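You operate a simulated robot arm through the tools that you are given. There is no shell and no other tool. Be economical: measure what you need, move in short steps, check, and stop when the job is done.

You are at the controls of a simulated robot arm. One attempt, no reset.

## Task
Swap the mixed-up cards and roll the two cartons on the bed to the end.
Fine: each card goes into the pocket of the carton with its lot number.

It is judged by the outcome, as a careful person would: the job done as asked, and still so three seconds after it is handed in. It fails if anything else is knocked over, pushed out of place, dropped, spilled or broken.

## Robot
A 7-joint arm with a fingered hand on a trunk, on a base that drives. Base frame: it is fixed to the floor where the robot stands at the start and does not move with it; the origin is under the middle of the robot, x ahead of it, y to its left, z up; the surface under the hand at the start is at about z = 1.1. Lengths are in m, angles in degrees, forces in N, time in s.
With the tool pointing down near the work surface it reaches from about 0.1 to 0.68 m from the robot's upright axis, wherever it stands. Its first joint turns from -166.0 to 166.0 degrees. Places, roughly: pocket of small carton 1 [0.8, 0.3, 0.9]; pocket of small carton 2 [0.8, -0.2, 0.9]; slot of the card holder [0.5, 0.3, 1.1]. Payload 4 kg.
Tool frame: the origin (TCP) lies between the finger pads and is the grasp point; the fingertips stand 0.026 m ahead of it; z points along the fingers, y is the line along which they close. The gripper opens to 0.132 m. The gripper's body begins 0.073 m behind the TCP. The gripper is a hand of 4 fingers: y runs from the thumb to the fingers, the wrist lies at [0, 0, -0.239] in the tool frame, and closing takes about 1.5 s.
Orientation is told as [roll, pitch, yaw] about the base's x, y, z axes, in that order, counted from this pose: with the fingers straight down and closing along the base's y, the tool's x points along the base's -x, its y along +y and its z along -z.

## Interface
- The arm moves only by the tool nudge_tool. Its argument "plan" is a list of rows, each a list of 3 entries, a list of its own where there are three numbers: the shift along the base's x, y, z in mm, then the turn, a rotation vector about the base's x, y, z in degrees, then the closure in counts, from 0 (fully open) to 255 (shut). In form: [[[x, y, z], [wx, wy, wz], grip], ...]. A call has 1 to 12 rows; each row is the pose to reach, as a shift and turn from the pose commanded when the call began. Each row takes 0.2 s and may step no farther than 0.05 m and 8.6 degrees from the row before; otherwise, or with a gripper value out of range, the whole call is refused. Where a pose cannot be reached the arm comes as near as it can. A force on the tool above 50 N (or 10 N above the force at the start of the call, whichever is more), or a blocked arm, ends the call early, and 0.2 s more pass. The fingers move at their own pace (about 0.072 m/s each) and stop on an object; they squeeze with about 31 N. The grip force told is the motor's: it shows also when the fingers shut on nothing. Time passes only in rows, and 0.2 s behind the last, so rows that repeat a pose let the fingers close. The reply holds the time, the measured pose of the TCP, the force on the tool along the base axes, the opening and the grip force, in the units named above and with some noise, with the torque about the TCP (base axes, N m) and any sound that the robot's microphone picked up.
- Cameras (640 x 400 px; columns grow to the right, rows downward): "scene" is now at [0.0271, 0.1465, 1.567]; the picture's right is [-0.08, -1.00, 0.00], its down [-0.59, 0.05, -0.81] and it looks along [0.80, -0.07, -0.59] (base axes); focal length 279 px, centre (320, 200). "wrist" rides on the gripper at [0.068, 0.002, -0.097] in the tool frame; the picture's right is [-0.03, 1.00, 0.00], its down [-0.82, -0.02, -0.58] and it looks along [-0.58, -0.01, 0.82] (tool axes); focal length 270 px, centre (320, 200). There is no depth. A picture from a camera that has moved, and an enlarged one, comes with that camera's place and axes in the base frame and with its lens.
- get_image(camera): a new picture of that camera. It takes no simulated time.
- raise_lower(by): slides the trunk up (or, below 0, down) by that many m; the arm and the scene camera ride with it, the base frame stays. It gives what a move gives, with no picture.
- drive_base(legs): drives the robot by 1 to 6 legs, each [ahead, turn to the left] in m and degrees, along the robot's own axes; the way and the turn of a leg run together, so that a leg with both is an arc; at most 1.5 m and 180 degrees a leg. The arm and the cameras ride along, it lands a little off, and it stops where it bumps. It gives what a move gives.
- set_grasp(shape): the hand has 4 fingers and takes this shape, open, in about a second: jaw (thumb against the fingers, like two jaws); tri (thumb and two fingers); tip (a fingertip pinch); poke (one finger out to press); point (the index stretched); flat (the hand flat); cup (the hand cupped); fist (a fist). The gripper value then closes the fingers along that shape, each until it touches; the sizes above hold for jaw. It gives what a move gives, with no picture.
- aim_head(pan, tilt): turns the head with the scene camera to pan (to the left, within 155 degrees either way) and tilt (down, from -29 to 69), counted from straight ahead of the robot. It gives what a move gives.
- inspect(camera, box): a new picture of the part [left, top, right, bottom] of that camera's present view, enlarged. It takes no simulated time.
- sign_off(): hands the job in; it is judged then, once.

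Work in short steps. Places have to be worked out from the pictures, the camera data and where the tool is seen: move nearer, look again, correct. Check each grasp and each placing, and mend what went wrong. You have 120 turns and 82 pictures in all, those below and enlarged ones among them. Open the gripper and draw the arm clear of the work before you hand the job in, unless the task says otherwise.

The tools are called after "Call:" as a command line: name --argument value ..., lists and objects as JSON in quotes. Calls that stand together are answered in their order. nudge_tool: Moves the arm, as the interface text tells. Its arguments: {"type":"object","properties":{"plan":{"type":"array"}},"required":["plan"]} The other tools are called the same way: raise_lower (by) slides the trunk up or down; set_grasp (shape) gives the hand a shape; drive_base (legs) drives the base; aim_head (pan, tilt) turns the head that bears the scene camera; get_image (camera) takes a picture; inspect (camera, box) takes an enlarged picture of a part of a camera's view; sign_off () hands the job in.

At the start:

```text
time: 0.0
tool_pos: [0.4558, -0.0237, 1.1492]
orientation: [0.0, 0.0, -0.1]
contact_force: [0.2, 0.4, -0.1]
torque: [-0.02, -0.02, 0.0]
finger_gap: 0.132
grip_force: 0.1
shape: jaw
trunk travel left (down, up): [-0.525, 0.065]
robot x, y, heading: [-0.0029, -0.0025, -0.0]
head pan, tilt: [-4.7, 36.3]
```

scene: 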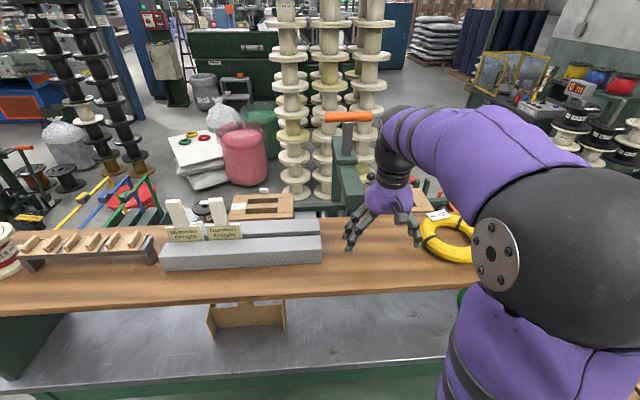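
wrist: 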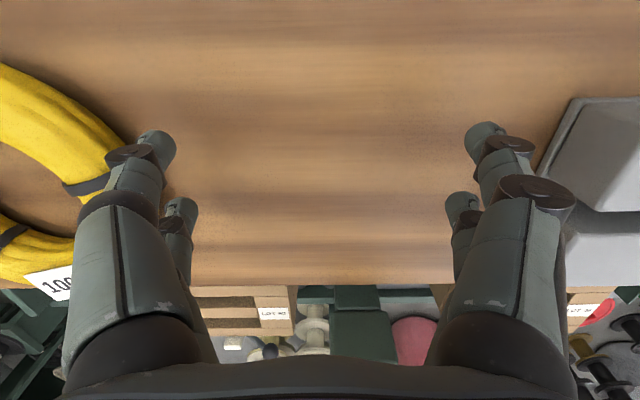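

The scene shows a bench with a card holder, and cartons beyond it. I'll enlarge the important areas before moving.

Call:
inspect --camera "scene" --box '[140, 170, 340, 295]'

Call:
inspect --camera "wrist" --box '[180, 270, 640, 400]'

Call:
inspect --camera "scene" --box '[320, 100, 500, 270]'

```text
3.20 times, centred on (240, 232) of scene
camera zoom: at [0.0271, 0.1465, 1.567], right [-0.08, -1.0, 0.0], down [-0.59, 0.05, -0.81], along [0.8, -0.07, -0.59], focal length 893 px, centre (576, 96)
```

zoom: 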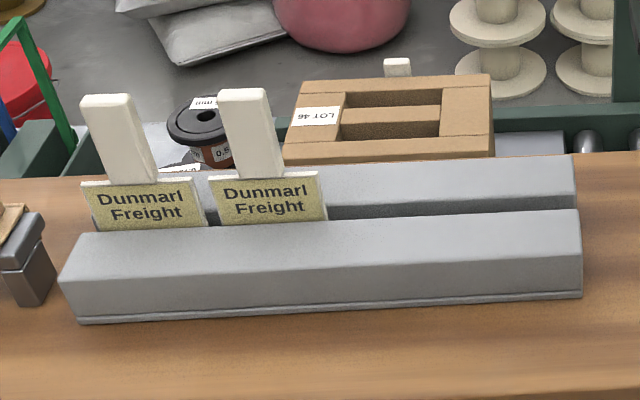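

```text
1.39 times, centred on (410, 335) of wrist
camera zoom: at [0.3857, -0.0211, 1.2474], right [0.03, 1.0, 0.0], down [0.82, -0.02, 0.58], along [0.58, -0.02, -0.82], focal length 376 px, centre (195, 12)
```

zoom: 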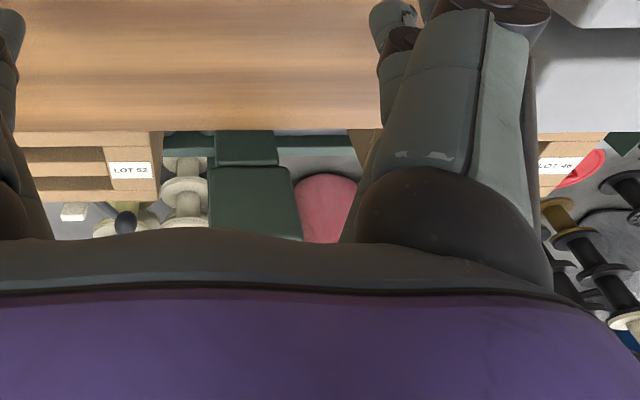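

```text
2.35 times, centred on (410, 185) of scene
camera zoom: at [0.0271, 0.1465, 1.567], right [-0.08, -1.0, 0.0], down [-0.59, 0.05, -0.81], along [0.8, -0.07, -0.59], focal length 656 px, centre (108, 235)
```

zoom: 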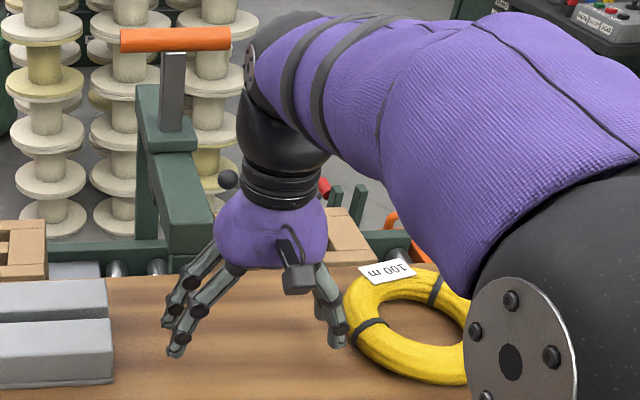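

The cartons read LOT 46 (left) and LOT 52 (right); two "Dunmarl Freight" cards stand in the holder. I'll lift and move the hand over toward the left carton to look from above.

Call:
raise_lower --by 0.06

Call:
nudge_tool --plan '[[[0, 20, 45], [0, 0, 0], 0], [[0, 60, 75], [0, 0, 0], 0], [[20, 105, 90], [0, 0, 0], 0], [[40, 150, 100], [0, 0, 0], 0], [[60, 195, 100], [0, 0, 0], 0], [[80, 235, 100], [0, 0, 0], 0]]'

Call:
get_image --camera "wrist"

Call:
get_image --camera "scene"

```text
time: 1.0
tool_pos: [0.4551, -0.023, 1.2099]
orientation: [0.0, 0.0, -0.3]
contact_force: [0.1, 0.4, -0.2]
torque: [0.0, 0.01, 0.03]
finger_gap: 0.1319
grip_force: 0.0
shape: jaw
trunk travel left (down, up): [-0.585, 0.005]
robot x, y, heading: [-0.0016, -0.0013, 0.1]
head pan, tilt: [-4.7, 36.3]
```

```text
refused: row 3 steps farther than a row can; nothing moved
```

```text
76 pictures are left
camera wrist: at [0.3858, -0.0211, 1.3074], right [0.03, 1.0, 0.0], down [0.82, -0.02, 0.58], along [0.58, -0.02, -0.82], focal length 270 px, centre (320, 200)
```

wrist: 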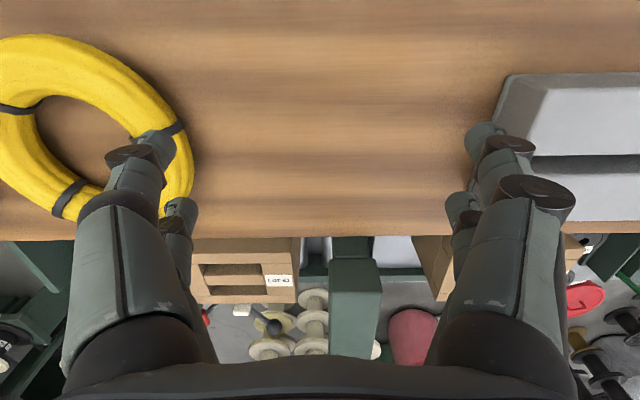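

```text
75 pictures are left
camera scene: at [0.0272, 0.1465, 1.627], right [-0.08, -1.0, 0.0], down [-0.59, 0.05, -0.81], along [0.8, -0.07, -0.59], focal length 279 px, centre (320, 200)
```

scene: 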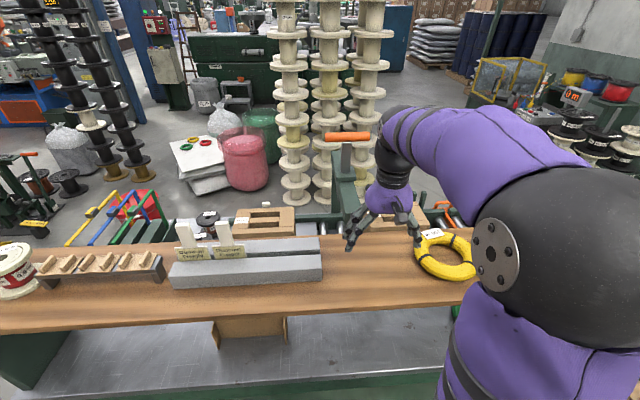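

The step was too long; I'll repeat with shorter rows.

Call:
nudge_tool --plan '[[[0, 20, 40], [0, 0, 0], 0], [[5, 60, 55], [0, 0, 0], 0], [[15, 105, 65], [0, 0, 0], 0], [[25, 150, 75], [0, 0, 0], 0], [[35, 195, 85], [0, 0, 0], 0], [[50, 238, 90], [0, 0, 0], 0], [[70, 280, 95], [0, 0, 0], 0]]'

Call:
get_image --camera "wrist"

Call:
get_image --camera "scene"

```text
time: 2.6
tool_pos: [0.5279, 0.2553, 1.3017]
orientation: [-0.1, 0.1, -0.3]
contact_force: [-0.7, -0.6, 0.2]
torque: [-0.04, 0.06, 0.02]
finger_gap: 0.1317
grip_force: 0.0
shape: jaw
trunk travel left (down, up): [-0.585, 0.005]
robot x, y, heading: [0.0012, 0.0002, 0.2]
head pan, tilt: [-4.7, 36.3]
```

```text
74 pictures are left
camera wrist: at [0.4588, 0.2569, 1.399], right [0.03, 1.0, 0.0], down [0.82, -0.02, 0.58], along [0.58, -0.02, -0.82], focal length 270 px, centre (320, 200)
```

wrist: 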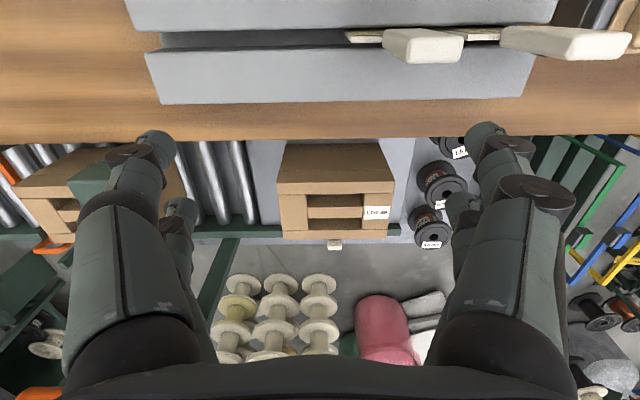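

```text
73 pictures are left
camera scene: at [0.0279, 0.1474, 1.6268], right [-0.08, -1.0, 0.0], down [-0.59, 0.05, -0.81], along [0.8, -0.07, -0.59], focal length 279 px, centre (320, 200)
```

scene: 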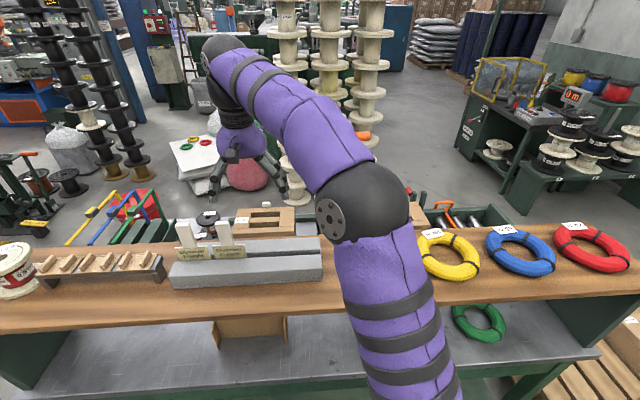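

The left carton sits on a plate, then rollers run to the right. I'll zoom in on it.

Call:
inspect --camera "wrist" --box '[240, 120, 480, 270]'

Call:
inspect --camera "wrist" --box '[0, 120, 240, 270]'

Call:
inspect --camera "wrist" --box '[330, 0, 640, 100]'

```text
2.67 times, centred on (360, 195) of wrist
camera zoom: at [0.4588, 0.2569, 1.399], right [0.03, 1.0, 0.0], down [0.82, -0.02, 0.58], along [0.58, -0.02, -0.82], focal length 721 px, centre (213, 213)
```

zoom: 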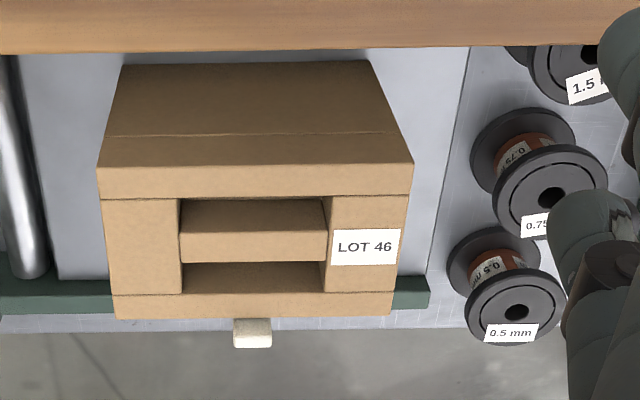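

```text
2.67 times, centred on (120, 195) of wrist
camera zoom: at [0.4588, 0.2569, 1.399], right [0.03, 1.0, 0.0], down [0.82, -0.02, 0.58], along [0.58, -0.02, -0.82], focal length 721 px, centre (853, 213)
```

zoom: 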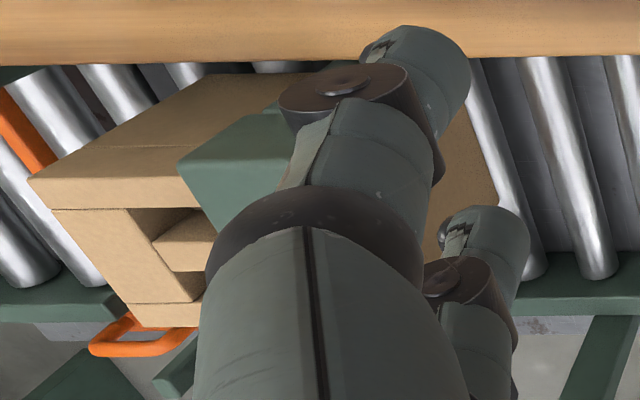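

```text
2.06 times, centred on (485, 50) of wrist
camera zoom: at [0.4588, 0.2569, 1.399], right [0.03, 1.0, 0.0], down [0.82, -0.02, 0.58], along [0.58, -0.02, -0.82], focal length 558 px, centre (-21, 510)
```

zoom: 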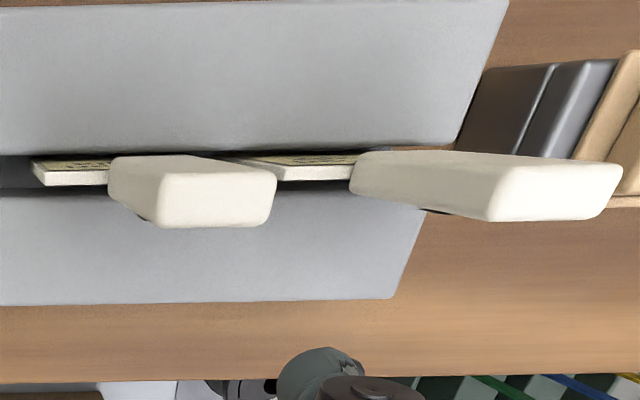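

Labels lie on carton tops; a white tab stands at the far side of the left carton (about x 0.83, y 0.27, z 1.02), presumably a card in its pocket. Now I look at the right carton with the wrist camera.

Call:
nudge_tool --plan '[[[0, -45, 10], [0, 0, 0], 0], [[0, -90, 20], [0, 0, 0], 0], [[0, -135, 30], [0, 0, 0], 0], [[0, -180, 40], [0, 0, 0], 0], [[0, -225, 40], [0, 0, 0], 0], [[0, -270, 40], [0, 0, 0], 0], [[0, -315, 40], [0, 0, 0], 0], [[0, -360, 40], [0, 0, 0], 0], [[0, -405, 40], [0, 0, 0], 0]]'

Call:
get_image --camera "wrist"

Call:
aim_head --pan 20 --tilt 40

Call:
get_image --camera "scene"

```text
time: 4.6
tool_pos: [0.5247, -0.1516, 1.3466]
orientation: [0.0, 0.0, -0.2]
contact_force: [0.9, -0.7, 0.1]
torque: [0.03, -0.01, -0.01]
finger_gap: 0.1317
grip_force: 0.1
shape: jaw
trunk travel left (down, up): [-0.585, 0.005]
robot x, y, heading: [0.0016, -0.0006, 0.0]
head pan, tilt: [-4.7, 36.3]
```

```text
69 pictures are left
camera wrist: at [0.455, -0.1497, 1.4452], right [0.03, 1.0, 0.0], down [0.82, -0.02, 0.58], along [0.58, -0.02, -0.82], focal length 270 px, centre (320, 200)
```

wrist: 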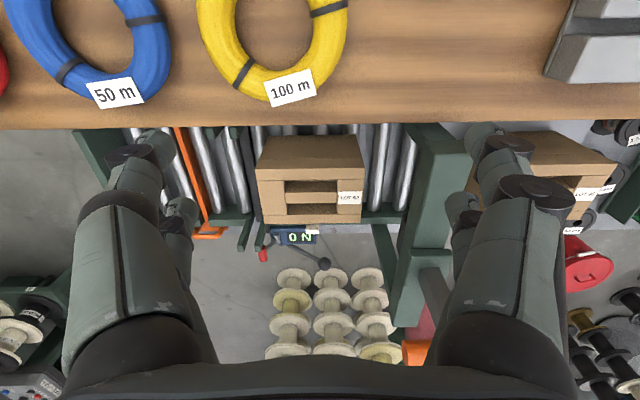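

```text
time: 5.5
tool_pos: [0.5243, -0.1498, 1.3466]
orientation: [0.0, 0.0, -0.2]
contact_force: [0.5, -0.2, -1.3]
torque: [-0.02, 0.0, 0.01]
finger_gap: 0.1323
grip_force: 0.1
shape: jaw
trunk travel left (down, up): [-0.585, 0.005]
robot x, y, heading: [-0.0023, -0.0016, -0.2]
head pan, tilt: [20.0, 40.0]
```

```text
68 pictures are left
camera scene: at [0.0201, 0.1825, 1.6215], right [0.34, -0.94, 0.0], down [-0.6, -0.22, -0.77], along [0.72, 0.26, -0.64], focal length 279 px, centre (320, 200)
```

scene: 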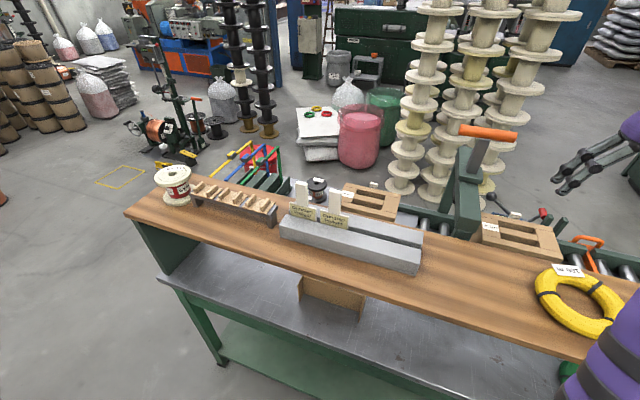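

Call:
inspect --camera "wrist" --box '[60, 110, 460, 360]'

Call:
inspect --camera "scene" --box '[420, 120, 640, 290]'

```text
1.60 times, centred on (260, 235) of wrist
camera zoom: at [0.4549, -0.1484, 1.4453], right [0.03, 1.0, 0.0], down [0.82, -0.02, 0.58], along [0.58, -0.02, -0.82], focal length 432 px, centre (416, 144)
```

zoom: 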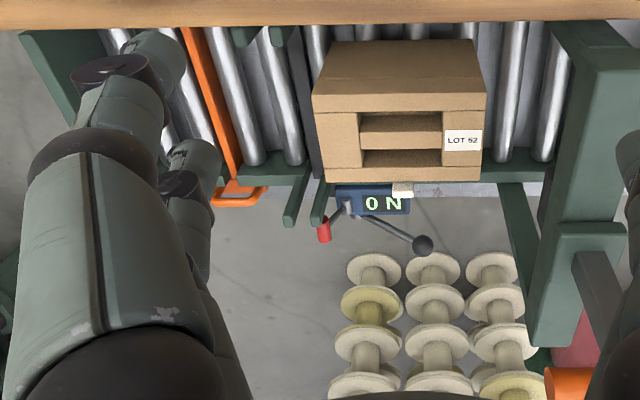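

```text
2.35 times, centred on (530, 205) of scene
camera zoom: at [0.0201, 0.1825, 1.6215], right [0.34, -0.94, 0.0], down [-0.6, -0.22, -0.77], along [0.72, 0.26, -0.64], focal length 656 px, centre (-174, 188)
```

zoom: 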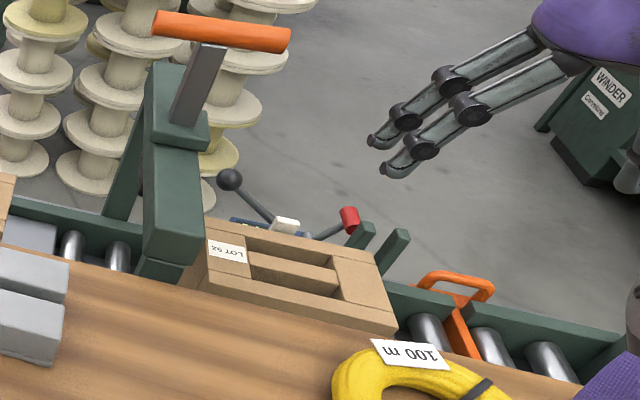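

The right carton (LOT 52) also has a tab on the far side, plus a "0 N" readout, a ball lever and an orange gate there. The pockets face the far side, so I look for a way to drive round: check right and left.

Call:
nudge_tool --plan '[[[-40, 20, 20], [0, 0, 0], 0], [[-80, 50, 20], [0, 0, 0], 0], [[-120, 80, 20], [0, 0, 0], 0], [[-160, 110, 20], [0, 0, 0], 0], [[-190, 140, 20], [0, 0, 0], 0]]'

Call:
aim_head --pan -50 --tilt 35

Call:
get_image --camera "scene"

Call:
aim_head --pan 55 --tilt 35

Call:
get_image --camera "scene"

```text
time: 6.7
tool_pos: [0.3354, -0.0069, 1.3648]
orientation: [-0.1, 0.0, -0.3]
contact_force: [-0.3, 0.4, 0.9]
torque: [0.03, -0.04, 0.01]
finger_gap: 0.132
grip_force: 0.1
shape: jaw
trunk travel left (down, up): [-0.585, 0.005]
robot x, y, heading: [0.003, -0.0021, 0.2]
head pan, tilt: [20.0, 40.0]
```

```text
time: 8.1
tool_pos: [0.3364, -0.01, 1.3653]
orientation: [0.0, -0.1, -0.1]
contact_force: [-0.5, -0.5, -0.2]
torque: [-0.05, 0.0, 0.01]
finger_gap: 0.1321
grip_force: 0.1
shape: jaw
trunk travel left (down, up): [-0.585, 0.005]
robot x, y, heading: [-0.0017, 0.0031, -0.3]
head pan, tilt: [-50.0, 35.0]
```

```text
65 pictures are left
camera scene: at [-0.0033, 0.0861, 1.629], right [-0.77, -0.64, 0.0], down [-0.37, 0.44, -0.82], along [0.53, -0.63, -0.57], focal length 279 px, centre (320, 200)
```

scene: 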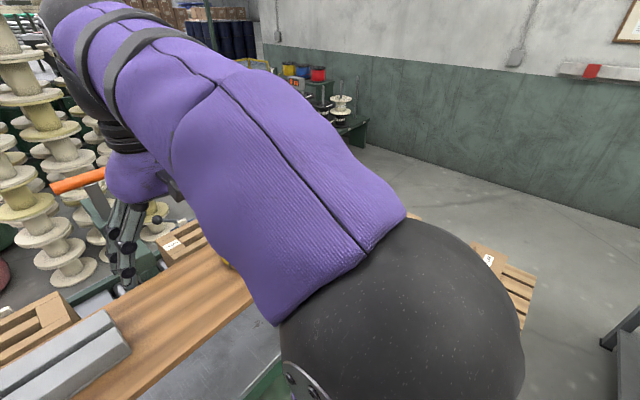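

```text
time: 9.9
tool_pos: [0.3361, -0.0082, 1.3665]
orientation: [0.0, 0.0, -0.2]
contact_force: [0.5, 0.0, 0.0]
torque: [0.0, 0.02, -0.02]
finger_gap: 0.1319
grip_force: 0.2
shape: jaw
trunk travel left (down, up): [-0.585, 0.005]
robot x, y, heading: [-0.0015, -0.0034, -0.1]
head pan, tilt: [55.0, 35.0]
```

```text
64 pictures are left
camera scene: at [-0.0094, 0.2257, 1.629], right [0.82, -0.57, 0.0], down [-0.33, -0.47, -0.82], along [0.47, 0.67, -0.57], focal length 279 px, centre (320, 200)
```

scene: 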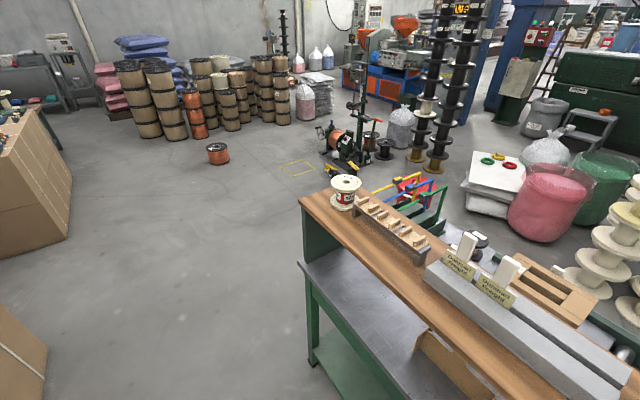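

The left route is clear: floor is open left of the bench end (y≈0.87), and the far side corridor spans x≈1.2–2.1. I back off a little, turn left and drive to the left, then past the bench end.

Call:
drive_base --legs '[[-0.12, 0], [0, 90], [1.5, 0], [0.1, 0], [0, -90]]'

Call:
aim_head --pan -20 --tilt 35

Call:
get_image --camera "scene"

```text
time: 27.4
tool_pos: [0.1495, 1.6213, 1.3666]
orientation: [0.0, 0.0, 5.3]
contact_force: [-0.2, -0.4, -0.7]
torque: [0.0, 0.02, -0.03]
finger_gap: 0.132
grip_force: 0.0
shape: jaw
trunk travel left (down, up): [-0.585, 0.005]
robot x, y, heading: [-0.1818, 1.6012, 5.5]
head pan, tilt: [55.0, 35.0]
```

```text
time: 28.8
tool_pos: [0.1486, 1.6217, 1.3649]
orientation: [-0.1, 0.0, 5.4]
contact_force: [-0.3, -0.1, 0.4]
torque: [-0.01, -0.01, 0.0]
finger_gap: 0.1318
grip_force: 0.1
shape: jaw
trunk travel left (down, up): [-0.585, 0.005]
robot x, y, heading: [-0.184, 1.5933, 5.3]
head pan, tilt: [-20.0, 35.0]
```

```text
63 pictures are left
camera scene: at [-0.1753, 1.7226, 1.629], right [-0.25, -0.97, 0.0], down [-0.56, 0.14, -0.82], along [0.79, -0.2, -0.57], focal length 279 px, centre (320, 200)
```

scene: 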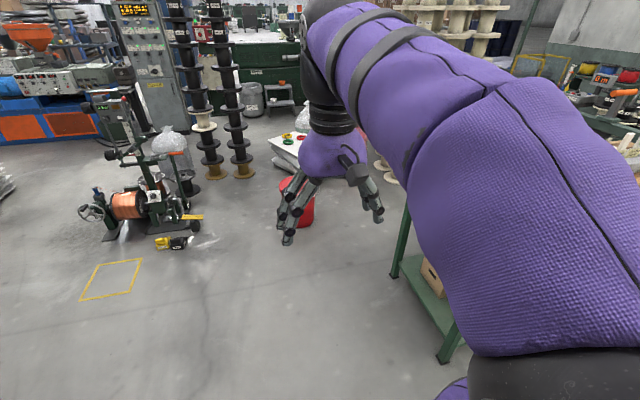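

There's a red bucket near (1.75, 1.4) ahead; I advance partway, shift the hand left and look at the gap.

Call:
drive_base --legs '[[0.6, -5.4]]'

Call:
nudge_tool --plan '[[[0, 45, 0], [0, 0, 0], 0], [[0, 90, 0], [0, 0, 0], 0], [[0, 135, 0], [0, 0, 0], 0], [[-10, 180, 0], [0, 0, 0], 0], [[-20, 225, 0], [0, 0, 0], 0]]'

Call:
aim_head --pan -30 --tilt 38

Call:
get_image --camera "scene"

```text
time: 32.2
tool_pos: [0.7442, 1.6197, 1.365]
orientation: [0.0, 0.0, -0.1]
contact_force: [-0.2, -0.2, 0.5]
torque: [0.01, 0.01, 0.01]
finger_gap: 0.1319
grip_force: 0.0
shape: jaw
trunk travel left (down, up): [-0.585, 0.005]
robot x, y, heading: [0.4041, 1.6252, 0.1]
head pan, tilt: [-20.0, 35.0]
```

```text
time: 33.4
tool_pos: [0.7235, 1.843, 1.3682]
orientation: [-0.1, 0.0, -0.1]
contact_force: [-0.4, -0.8, -0.8]
torque: [0.03, 0.02, -0.01]
finger_gap: 0.1318
grip_force: 0.1
shape: jaw
trunk travel left (down, up): [-0.585, 0.005]
robot x, y, heading: [0.4078, 1.6269, 0.3]
head pan, tilt: [-20.0, 35.0]
```

```text
time: 34.1
tool_pos: [0.7247, 1.842, 1.3673]
orientation: [0.0, 0.1, -0.1]
contact_force: [-0.4, -0.4, -0.3]
torque: [0.03, 0.0, 0.0]
finger_gap: 0.1319
grip_force: 0.0
shape: jaw
trunk travel left (down, up): [-0.585, 0.005]
robot x, y, heading: [0.4086, 1.6236, -0.0]
head pan, tilt: [-30.0, 38.0]
```

```text
62 pictures are left
camera scene: at [0.4221, 1.7375, 1.6245], right [-0.5, -0.87, 0.0], down [-0.53, 0.31, -0.79], along [0.68, -0.39, -0.62], focal length 279 px, centre (320, 200)
```

scene: 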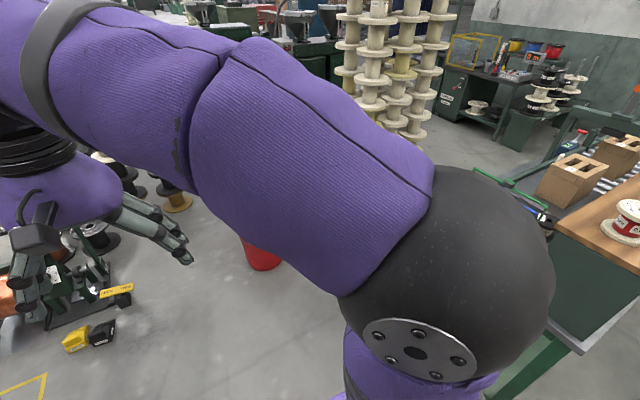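

The bucket stands at about (1.8, 1.45). I drive on to x≈1.25, then turn right to face along the corridor.

Call:
drive_base --legs '[[0.8, 0], [0, -90]]'

Call:
aim_head --pan 5 --tilt 38

Call:
get_image --camera "scene"

Call:
get_image --camera "wrist"

```text
time: 42.6
tool_pos: [1.4225, 1.3135, 1.3675]
orientation: [-0.1, 0.0, -89.6]
contact_force: [0.2, 0.0, -0.4]
torque: [-0.03, 0.01, 0.01]
finger_gap: 0.1318
grip_force: 0.1
shape: jaw
trunk travel left (down, up): [-0.585, 0.005]
robot x, y, heading: [1.2066, 1.6282, -89.5]
head pan, tilt: [-30.0, 38.0]
```

```text
time: 43.6
tool_pos: [1.4222, 1.3151, 1.3664]
orientation: [0.0, 0.1, -89.6]
contact_force: [-0.7, -0.7, -0.2]
torque: [-0.02, 0.0, 0.0]
finger_gap: 0.1319
grip_force: 0.0
shape: jaw
trunk travel left (down, up): [-0.585, 0.005]
robot x, y, heading: [1.2062, 1.6305, -89.7]
head pan, tilt: [5.0, 38.0]
```

```text
61 pictures are left
camera scene: at [1.3647, 1.6054, 1.6244], right [-1.0, -0.1, 0.0], down [-0.06, 0.61, -0.79], along [0.08, -0.78, -0.62], focal length 279 px, centre (320, 200)
```

scene: 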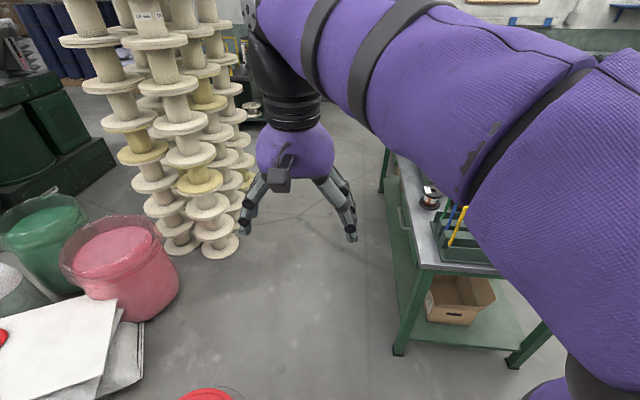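

```text
60 pictures are left
camera wrist: at [1.4226, 1.3829, 1.4648], right [1.0, -0.02, 0.0], down [-0.01, -0.82, 0.58], along [-0.01, -0.58, -0.82], focal length 270 px, centre (320, 200)
```

wrist: 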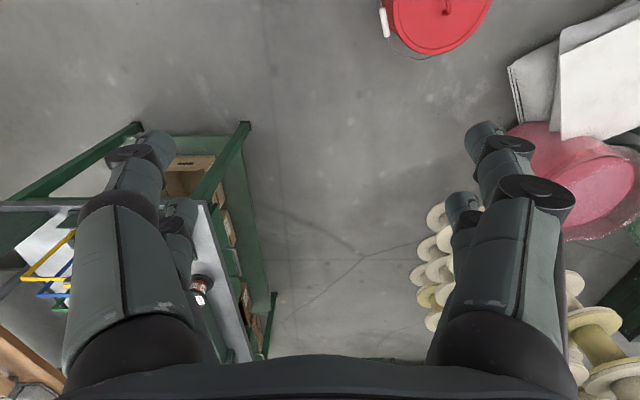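

The corridor is clear: the bed table's far edge is at x≈1.0, bucket and spools beyond x≈1.65. I drive to about (1.45, 0.3) and turn to face the bed.

Call:
drive_base --legs '[[0, 10], [1.35, 0], [0, -100]]'

Call:
aim_head --pan 0 --tilt 40

Call:
get_image --camera "scene"

Call:
get_image --camera "wrist"

```text
time: 55.8
tool_pos: [1.1422, 0.0942, 1.3673]
orientation: [0.0, 0.0, 179.7]
contact_force: [-0.3, -0.8, -0.1]
torque: [0.03, 0.01, -0.04]
finger_gap: 0.1317
grip_force: 0.1
shape: jaw
trunk travel left (down, up): [-0.585, 0.005]
robot x, y, heading: [1.4576, 0.3091, 179.5]
head pan, tilt: [5.0, 38.0]
```

```text
time: 56.5
tool_pos: [1.1428, 0.0967, 1.3679]
orientation: [0.0, 0.0, 179.6]
contact_force: [1.1, -0.4, 0.3]
torque: [0.0, 0.02, -0.03]
finger_gap: 0.1319
grip_force: 0.1
shape: jaw
trunk travel left (down, up): [-0.585, 0.005]
robot x, y, heading: [1.4602, 0.3084, 179.4]
head pan, tilt: [0.0, 40.0]
```

```text
59 pictures are left
camera scene: at [1.4339, 0.1565, 1.6215], right [0.0, 1.0, 0.0], down [0.64, 0.0, -0.77], along [-0.77, 0.0, -0.64], focal length 279 px, centre (320, 200)
```

scene: 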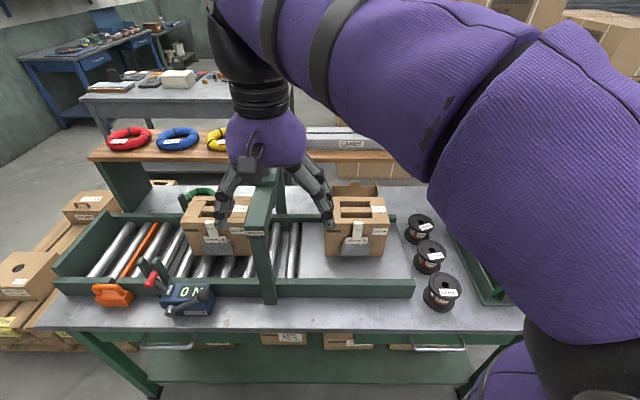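

```text
58 pictures are left
camera wrist: at [1.2096, 0.0929, 1.4648], right [-0.03, -1.0, 0.0], down [-0.82, 0.03, 0.58], along [-0.58, 0.02, -0.82], focal length 270 px, centre (320, 200)
```

wrist: 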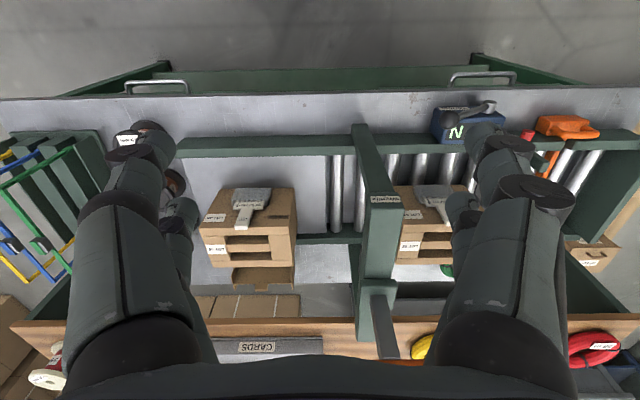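

Now the pockets and cards are visible. I enlarge them and the mechanism.

Call:
inspect --camera "scene" --box '[170, 170, 410, 320]'

Call:
inspect --camera "wrist" --box '[180, 90, 490, 290]'

Call:
inspect --camera "scene" --box '[40, 200, 240, 325]'

```text
2.67 times, centred on (290, 245) of scene
camera zoom: at [1.4339, 0.1565, 1.6215], right [0.0, 1.0, 0.0], down [0.64, 0.0, -0.77], along [-0.77, 0.0, -0.64], focal length 744 px, centre (400, 80)
```

zoom: 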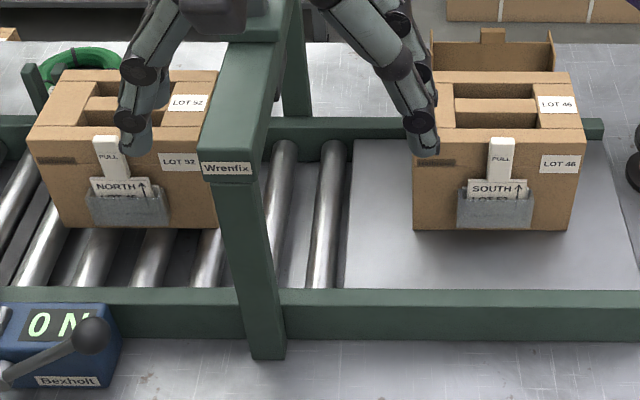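

```text
2.00 times, centred on (335, 190) of wrist
camera zoom: at [1.2096, 0.0929, 1.4648], right [-0.03, -1.0, 0.0], down [-0.82, 0.03, 0.58], along [-0.58, 0.02, -0.82], focal length 541 px, centre (290, 220)
```

zoom: 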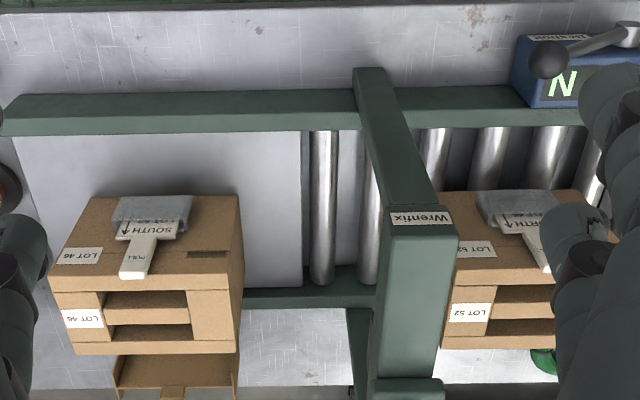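

```text
3.20 times, centred on (140, 262) of scene
camera zoom: at [1.4339, 0.1565, 1.6215], right [0.0, 1.0, 0.0], down [0.64, 0.0, -0.77], along [-0.77, 0.0, -0.64], focal length 893 px, centre (896, 0)
```

zoom: 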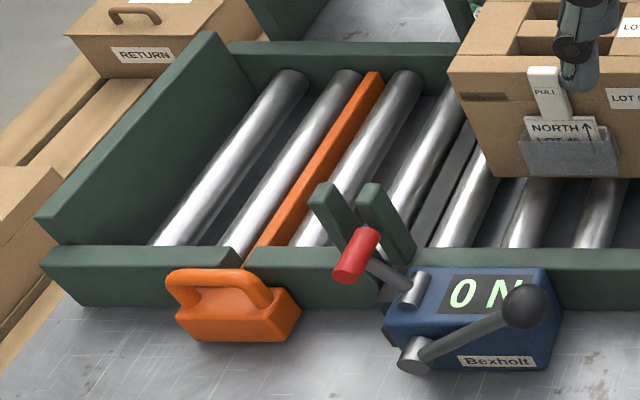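

Confirmed: the LOT 52 carton holds the "NORTH, LOT 46" card and the LOT 46 carton holds "SOUTH, LOT 52". I move the hand over in front of the LOT 46 carton for a close look.

Call:
nudge_tool --plan '[[[0, 45, 0], [0, 0, 0], 0], [[0, 90, 0], [0, 0, 0], 0], [[-20, 135, 0], [0, 0, 0], 0], [[-50, 173, 0], [0, 0, 0], 0], [[-80, 173, -40], [0, 0, 0], 0], [[-110, 173, -80], [0, 0, 0], 0], [[-130, 173, -110], [0, 0, 0], 0]]'

Call:
get_image --camera "wrist"

Call:
get_image --camera "scene"

```text
time: 58.1
tool_pos: [1.0095, 0.2709, 1.2553]
orientation: [0.0, -0.1, 179.7]
contact_force: [-0.5, 0.1, 0.6]
torque: [0.02, 0.03, -0.01]
finger_gap: 0.1322
grip_force: 0.1
shape: jaw
trunk travel left (down, up): [-0.585, 0.005]
robot x, y, heading: [1.4593, 0.3091, 179.9]
head pan, tilt: [0.0, 40.0]
```

```text
54 pictures are left
camera wrist: at [1.0765, 0.2679, 1.3519], right [-0.03, -1.0, 0.0], down [-0.82, 0.03, 0.58], along [-0.58, 0.02, -0.82], focal length 270 px, centre (320, 200)
```

wrist: 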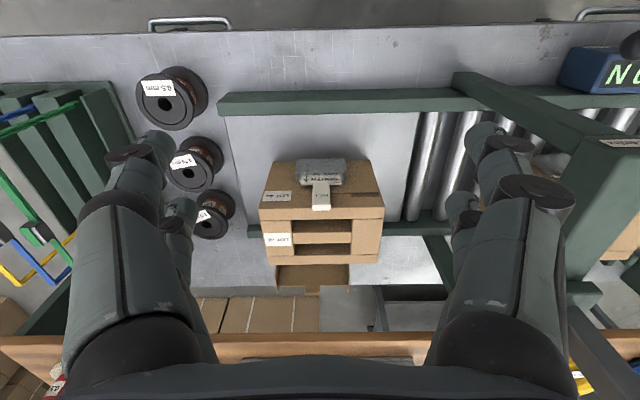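

```text
53 pictures are left
camera scene: at [1.4332, 0.1567, 1.6214], right [0.0, 1.0, 0.0], down [0.64, 0.0, -0.77], along [-0.77, 0.0, -0.64], focal length 279 px, centre (320, 200)
```

scene: 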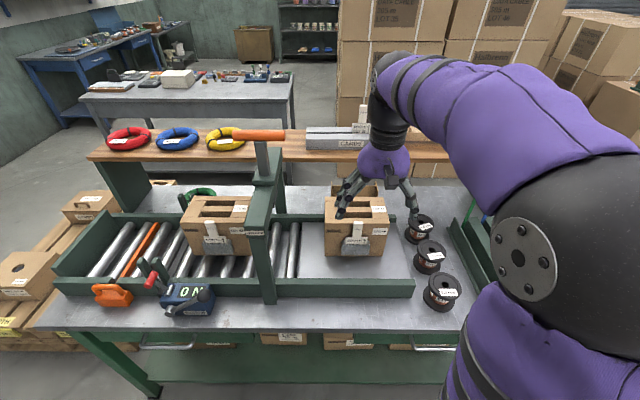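

Zooming on tab and pocket from both cameras.

Call:
inspect --camera "wrist" --box '[250, 145, 394, 235]'

Call:
inspect --camera "scene" --box '[310, 185, 406, 265]'

Call:
inspect --camera "scene" --box '[170, 185, 266, 265]'

```text
4.44 times, centred on (322, 190) of wrist
camera zoom: at [1.0765, 0.2679, 1.3519], right [-0.03, -1.0, 0.0], down [-0.82, 0.03, 0.58], along [-0.58, 0.02, -0.82], focal length 1201 px, centre (311, 244)
```

zoom: 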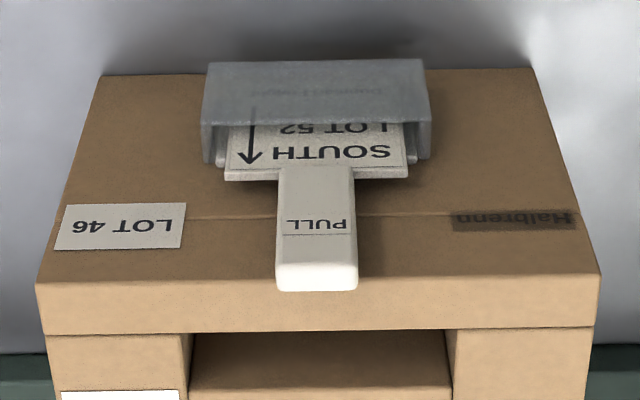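

```text
5.00 times, centred on (358, 225) of scene
camera zoom: at [1.4332, 0.1567, 1.6214], right [0.0, 1.0, 0.0], down [0.64, 0.0, -0.77], along [-0.77, 0.0, -0.64], focal length 1395 px, centre (130, 75)
```

zoom: 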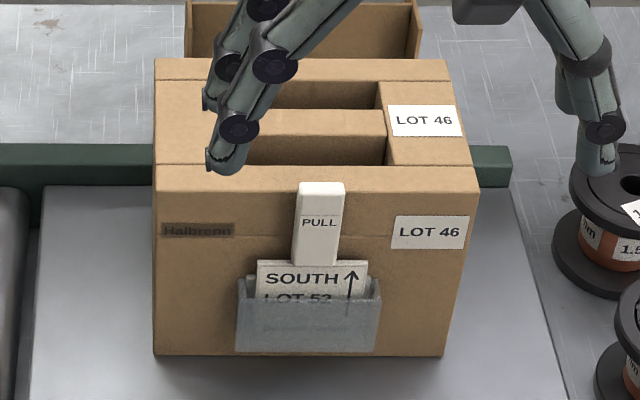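

```text
5.00 times, centred on (218, 225) of scene
camera zoom: at [1.4332, 0.1567, 1.6214], right [0.0, 1.0, 0.0], down [0.64, 0.0, -0.77], along [-0.77, 0.0, -0.64], focal length 1395 px, centre (830, 75)
```

zoom: 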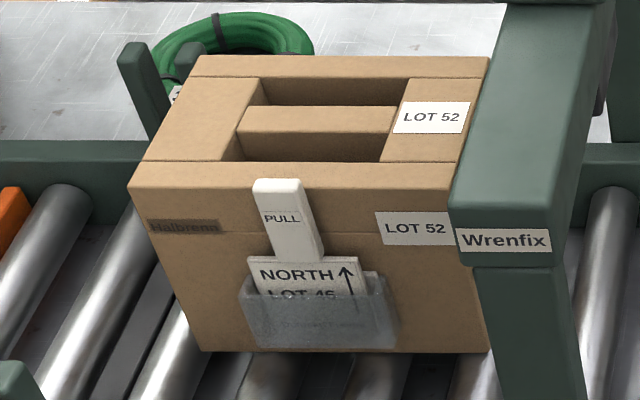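

The tab of the LOT 46 carton's card is at about (0.814, 0.275, top z 1.01), 30 mm wide, right in front of the carton face (x≈0.815). The buffer place is the holder at x≈0.48; I test whether it can be reached from here with a tilted tool (empty hand, well above everything).

Call:
nudge_tool --plan '[[[-30, 0, 30], [0, 8, 0], 0], [[-60, 0, 60], [0, 16, 0], 0], [[-100, 0, 75], [0, 24, 0], 0], [[-145, 0, 80], [0, 32, 0], 0], [[-190, 0, 80], [0, 40, 0], 0], [[-235, 0, 80], [0, 48, 0], 0], [[-280, 0, 80], [0, 56, 0], 0], [[-325, 0, 80], [0, 64, 0], 0], [[-370, 0, 80], [0, 72, 0], 0]]'

Call:
get_image --camera "scene"

```text
time: 60.1
tool_pos: [0.6396, 0.266, 1.3334]
orientation: [1.3, -72.1, 178.6]
contact_force: [0.4, 0.1, -0.4]
torque: [-0.01, 0.03, 0.04]
finger_gap: 0.1321
grip_force: 0.1
shape: jaw
trunk travel left (down, up): [-0.585, 0.005]
robot x, y, heading: [1.4613, 0.3123, 179.8]
head pan, tilt: [0.0, 40.0]
```

```text
49 pictures are left
camera scene: at [1.4328, 0.156, 1.6213], right [0.0, 1.0, 0.0], down [0.64, 0.0, -0.77], along [-0.77, 0.0, -0.64], focal length 279 px, centre (320, 200)
```

scene: 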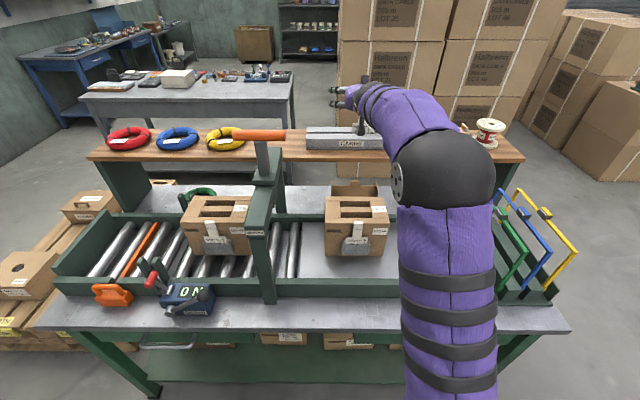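

It reached x=0.64 at 72° tilt with no trouble. Continue toward the holder at safe height to find the limit.

Call:
nudge_tool --plan '[[[-40, 0, 0], [0, 0, 0], 0], [[-80, 0, 0], [0, 0, 0], 0], [[-120, 0, 0], [0, 0, 0], 0], [[-150, 0, 0], [0, 0, 0], 0]]'

```text
time: 61.1
tool_pos: [0.5239, 0.2707, 1.3367]
orientation: [1.2, -71.9, 178.9]
contact_force: [-0.6, 0.7, 0.3]
torque: [0.0, 0.03, -0.01]
finger_gap: 0.1318
grip_force: 0.1
shape: jaw
out of reach, approached as far as the arm can: row 4
trunk travel left (down, up): [-0.585, 0.005]
robot x, y, heading: [1.4609, 0.3079, 179.7]
head pan, tilt: [0.0, 40.0]
```

Reach limit at 72° tilt is x≈0.52 from here, so with the base 5 cm closer the holder (slot x≈0.48, top z≈1.14, free stretch y≈0.13–0.27) is reachable. I'll use one 70° tilted grasp for all places. Retract, drive 5 cm nearer, then approach the LOT 46 tab.

Call:
nudge_tool --plan '[[[45, 0, 0], [0, 0, 0], 0], [[90, 0, 0], [0, 0, 0], 0], [[135, 0, 0], [0, 0, 0], 0], [[180, 0, 0], [0, 0, 0], 0], [[225, 0, 0], [0, 0, 0], 0], [[270, 0, 0], [0, 0, 0], 0], [[315, 0, 0], [0, 0, 0], 0], [[360, 0, 0], [0, 0, 0], 0], [[405, 0, 0], [0, 0, 0], 0], [[440, 0, 0], [0, 0, 0], 0]]'

Call:
drive_base --legs '[[0.05, 0]]'

```text
time: 63.4
tool_pos: [0.9509, 0.3744, 1.3012]
orientation: [12.2, -67.0, 156.7]
contact_force: [0.6, -0.5, 0.3]
torque: [-0.02, 0.01, -0.05]
finger_gap: 0.1323
grip_force: 0.1
shape: jaw
trunk travel left (down, up): [-0.585, 0.005]
robot x, y, heading: [1.4613, 0.3075, 179.5]
head pan, tilt: [0.0, 40.0]
stopped in row 10: the arm was blocked; the commanded pose is now the measured one
```

```text
time: 64.3
tool_pos: [0.8999, 0.3733, 1.302]
orientation: [12.2, -66.9, 156.9]
contact_force: [-1.9, 0.5, 0.2]
torque: [-0.01, 0.0, -0.02]
finger_gap: 0.132
grip_force: 0.0
shape: jaw
trunk travel left (down, up): [-0.585, 0.005]
robot x, y, heading: [1.4125, 0.307, 179.7]
head pan, tilt: [0.0, 40.0]
```

The arm hit a fold limit and twisted slightly. For carton work the base should stand further back; I drive back 8 cm and bring the hand forward while restoring the orientation.

Call:
drive_base --legs '[[-0.09, 0]]'

Call:
nudge_tool --plan '[[[-40, -20, 0], [0, 0, 0], 0], [[-80, -50, 0], [2.4, 1, 6], 0], [[-90, -90, 0], [4.8, 2, 12.1], 0], [[-90, -100, 0], [4.8, 2, 12.1], 0]]'

```text
time: 65.4
tool_pos: [0.9884, 0.3728, 1.3011]
orientation: [12.3, -67.0, 156.9]
contact_force: [0.1, 0.6, 0.2]
torque: [-0.02, 0.04, 0.0]
finger_gap: 0.1321
grip_force: 0.0
shape: jaw
trunk travel left (down, up): [-0.585, 0.005]
robot x, y, heading: [1.4972, 0.3101, 179.8]
head pan, tilt: [0.0, 40.0]
```

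```text
time: 66.4
tool_pos: [0.897, 0.272, 1.2987]
orientation: [0.4, -69.7, -179.9]
contact_force: [0.0, 0.0, -0.2]
torque: [-0.01, 0.02, -0.01]
finger_gap: 0.1322
grip_force: 0.1
shape: jaw
trunk travel left (down, up): [-0.585, 0.005]
robot x, y, heading: [1.4963, 0.3096, 179.8]
head pan, tilt: [0.0, 40.0]
```

Orientation is back at -70° pitch. Now descend in front of the tab, standing off at x≈0.91.

Call:
nudge_tool --plan '[[[5, 2, -45], [0, 0, 0], 0], [[10, 3, -90], [0, 0, 0], 0], [[10, 3, -135], [0, 0, 0], 0], [[10, 3, -180], [0, 0, 0], 0], [[10, 3, -225], [0, 0, 0], 0], [[10, 3, -265], [0, 0, 0], 0]]'

Call:
get_image --camera "wrist"

Call:
get_image --camera "scene"

```text
time: 67.8
tool_pos: [0.9071, 0.2767, 1.0361]
orientation: [0.5, -69.9, 180.0]
contact_force: [0.1, 0.4, 0.5]
torque: [0.02, -0.01, 0.01]
finger_gap: 0.132
grip_force: 0.1
shape: jaw
trunk travel left (down, up): [-0.585, 0.005]
robot x, y, heading: [1.4944, 0.3082, 180.0]
head pan, tilt: [0.0, 40.0]
```

```text
48 pictures are left
camera wrist: at [1.0201, 0.2757, 1.0048], right [0.0, -1.0, 0.03], down [0.26, 0.03, 0.97], along [-0.97, 0.01, 0.26], focal length 270 px, centre (320, 200)
```

wrist: 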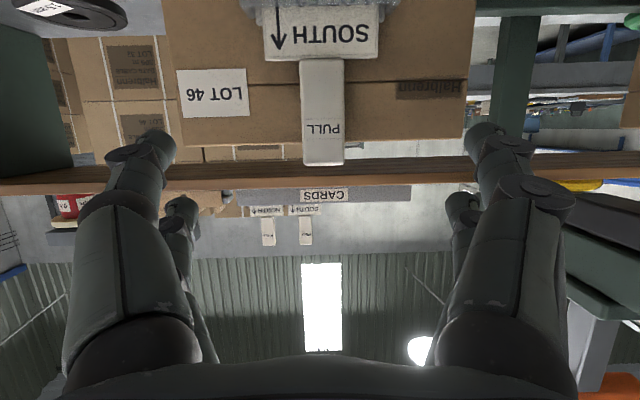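

```text
47 pictures are left
camera scene: at [1.4704, 0.1564, 1.6215], right [0.0, 1.0, 0.0], down [0.64, 0.0, -0.77], along [-0.77, 0.0, -0.64], focal length 279 px, centre (320, 200)
```

scene: 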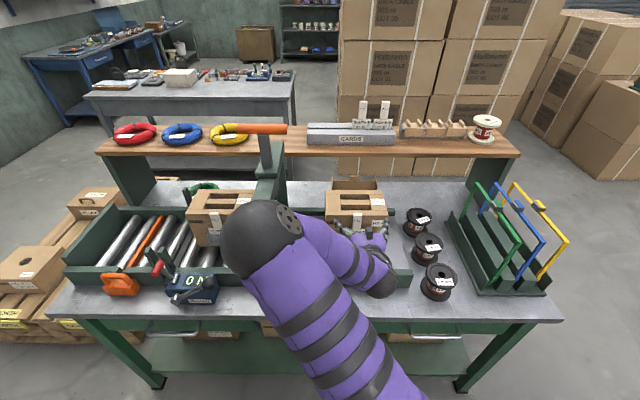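

The tab is centred at y≈0.275, spans z≈0.96–1.03; the carton face looks nearer at x≈0.83. I align height and move in partway, then look.

Call:
nudge_tool --plan '[[[0, -2, -22], [0, 0, 0], 0], [[-20, -2, -22], [0, 0, 0], 0], [[-34, -2, -22], [0, 0, 0], 60], [[-34, -2, -22], [0, 0, 0], 100], [[-34, -2, -22], [0, 0, 0], 100], [[-34, -2, -22], [0, 0, 0], 100]]'

Call:
get_image --camera "wrist"

```text
time: 69.2
tool_pos: [0.8735, 0.2718, 1.0141]
orientation: [0.6, -69.9, 179.9]
contact_force: [0.6, -1.0, 1.1]
torque: [0.0, 0.05, -0.02]
finger_gap: 0.0806
grip_force: 0.0
shape: jaw
trunk travel left (down, up): [-0.585, 0.005]
robot x, y, heading: [1.4997, 0.3068, 180.2]
head pan, tilt: [0.0, 40.0]
```

```text
46 pictures are left
camera wrist: at [0.9871, 0.2725, 0.9836], right [0.0, -1.0, 0.03], down [0.26, 0.03, 0.97], along [-0.97, 0.01, 0.26], focal length 270 px, centre (320, 200)
```

wrist: 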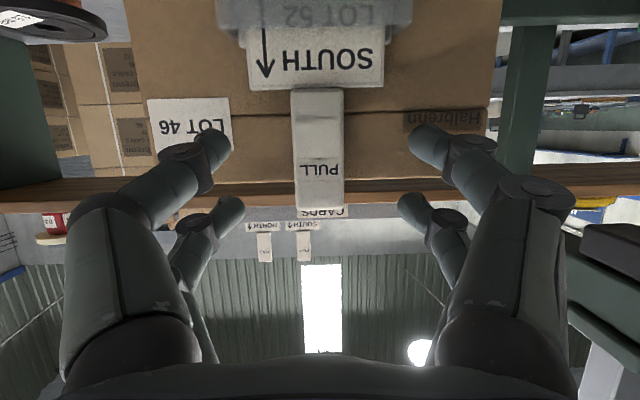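

Each jaw has two fingertips spread vertically (~30 mm); at 70° the upper tips would lead toward the carton. I tilt 12° more so the tips are parallel to the face, and lower 13 mm to centre on the tab.

Call:
nudge_tool --plan '[[[8, 3, -5], [0, 6, 0], 100], [[8, 3, -13], [0, 12, 0], 100], [[0, 3, -14], [0, 12, 0], 100], [[0, 3, -14], [0, 12, 0], 100]]'

Call:
get_image --camera "wrist"

Call:
inspect --camera "scene" --box '[300, 170, 420, 270]'

```text
time: 70.2
tool_pos: [0.8728, 0.2773, 0.9991]
orientation: [0.8, -81.7, 179.8]
contact_force: [0.2, 0.4, 0.6]
torque: [-0.01, -0.01, 0.0]
finger_gap: 0.081
grip_force: 0.0
shape: jaw
trunk travel left (down, up): [-0.585, 0.005]
robot x, y, heading: [1.4942, 0.3053, 179.7]
head pan, tilt: [0.0, 40.0]
```

```text
45 pictures are left
camera wrist: at [0.9772, 0.2767, 0.9459], right [0.01, -1.0, 0.03], down [0.46, 0.03, 0.89], along [-0.89, 0.01, 0.46], focal length 270 px, centre (320, 200)
```

wrist: 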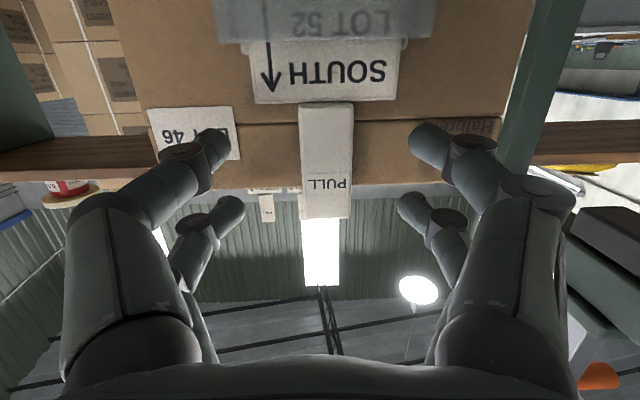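

```text
4.00 times, centred on (360, 220) of scene
camera zoom: at [1.4707, 0.1566, 1.6214], right [0.0, 1.0, 0.0], down [0.64, 0.0, -0.77], along [-0.77, 0.0, -0.64], focal length 1116 px, centre (160, 120)
```

zoom: 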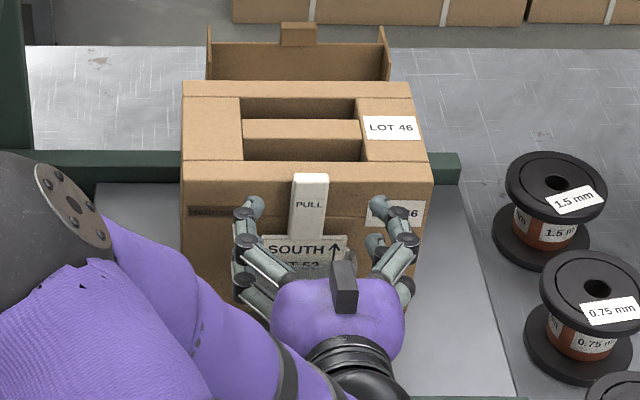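

Both tip pairs straddle the tab; I lower 5 mm, shift 3 mm in -y, advance 6 mm and close.

Call:
nudge_tool --plan '[[[0, -3, -5], [0, 0, 0], 100], [[-6, -3, -5], [0, 0, 0], 100], [[-6, -3, -5], [0, 0, 0], 160], [[-6, -3, -5], [0, 0, 0], 200], [[-6, -3, -5], [0, 0, 0], 255], [[-6, -3, -5], [0, 0, 0], 255], [[-6, -3, -5], [0, 0, 0], 255], [[-6, -3, -5], [0, 0, 0], 255]]'

Call:
get_image --camera "wrist"

```text
time: 72.0
tool_pos: [0.8669, 0.2733, 0.995]
orientation: [0.8, -81.8, 179.7]
contact_force: [-0.2, -0.4, 0.6]
torque: [0.03, -0.01, -0.02]
finger_gap: 0.0
grip_force: 30.6
shape: jaw
trunk travel left (down, up): [-0.585, 0.005]
robot x, y, heading: [1.4943, 0.3086, 180.4]
head pan, tilt: [0.0, 40.0]
```

```text
43 pictures are left
camera wrist: at [0.9714, 0.2728, 0.9416], right [0.01, -1.0, 0.03], down [0.45, 0.03, 0.89], along [-0.89, 0.01, 0.45], focal length 270 px, centre (320, 200)
```

wrist: 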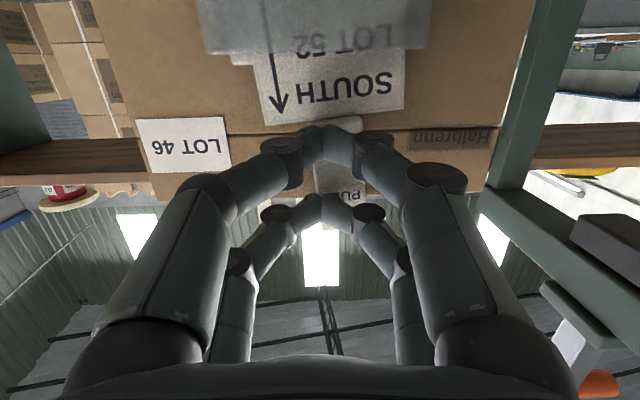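

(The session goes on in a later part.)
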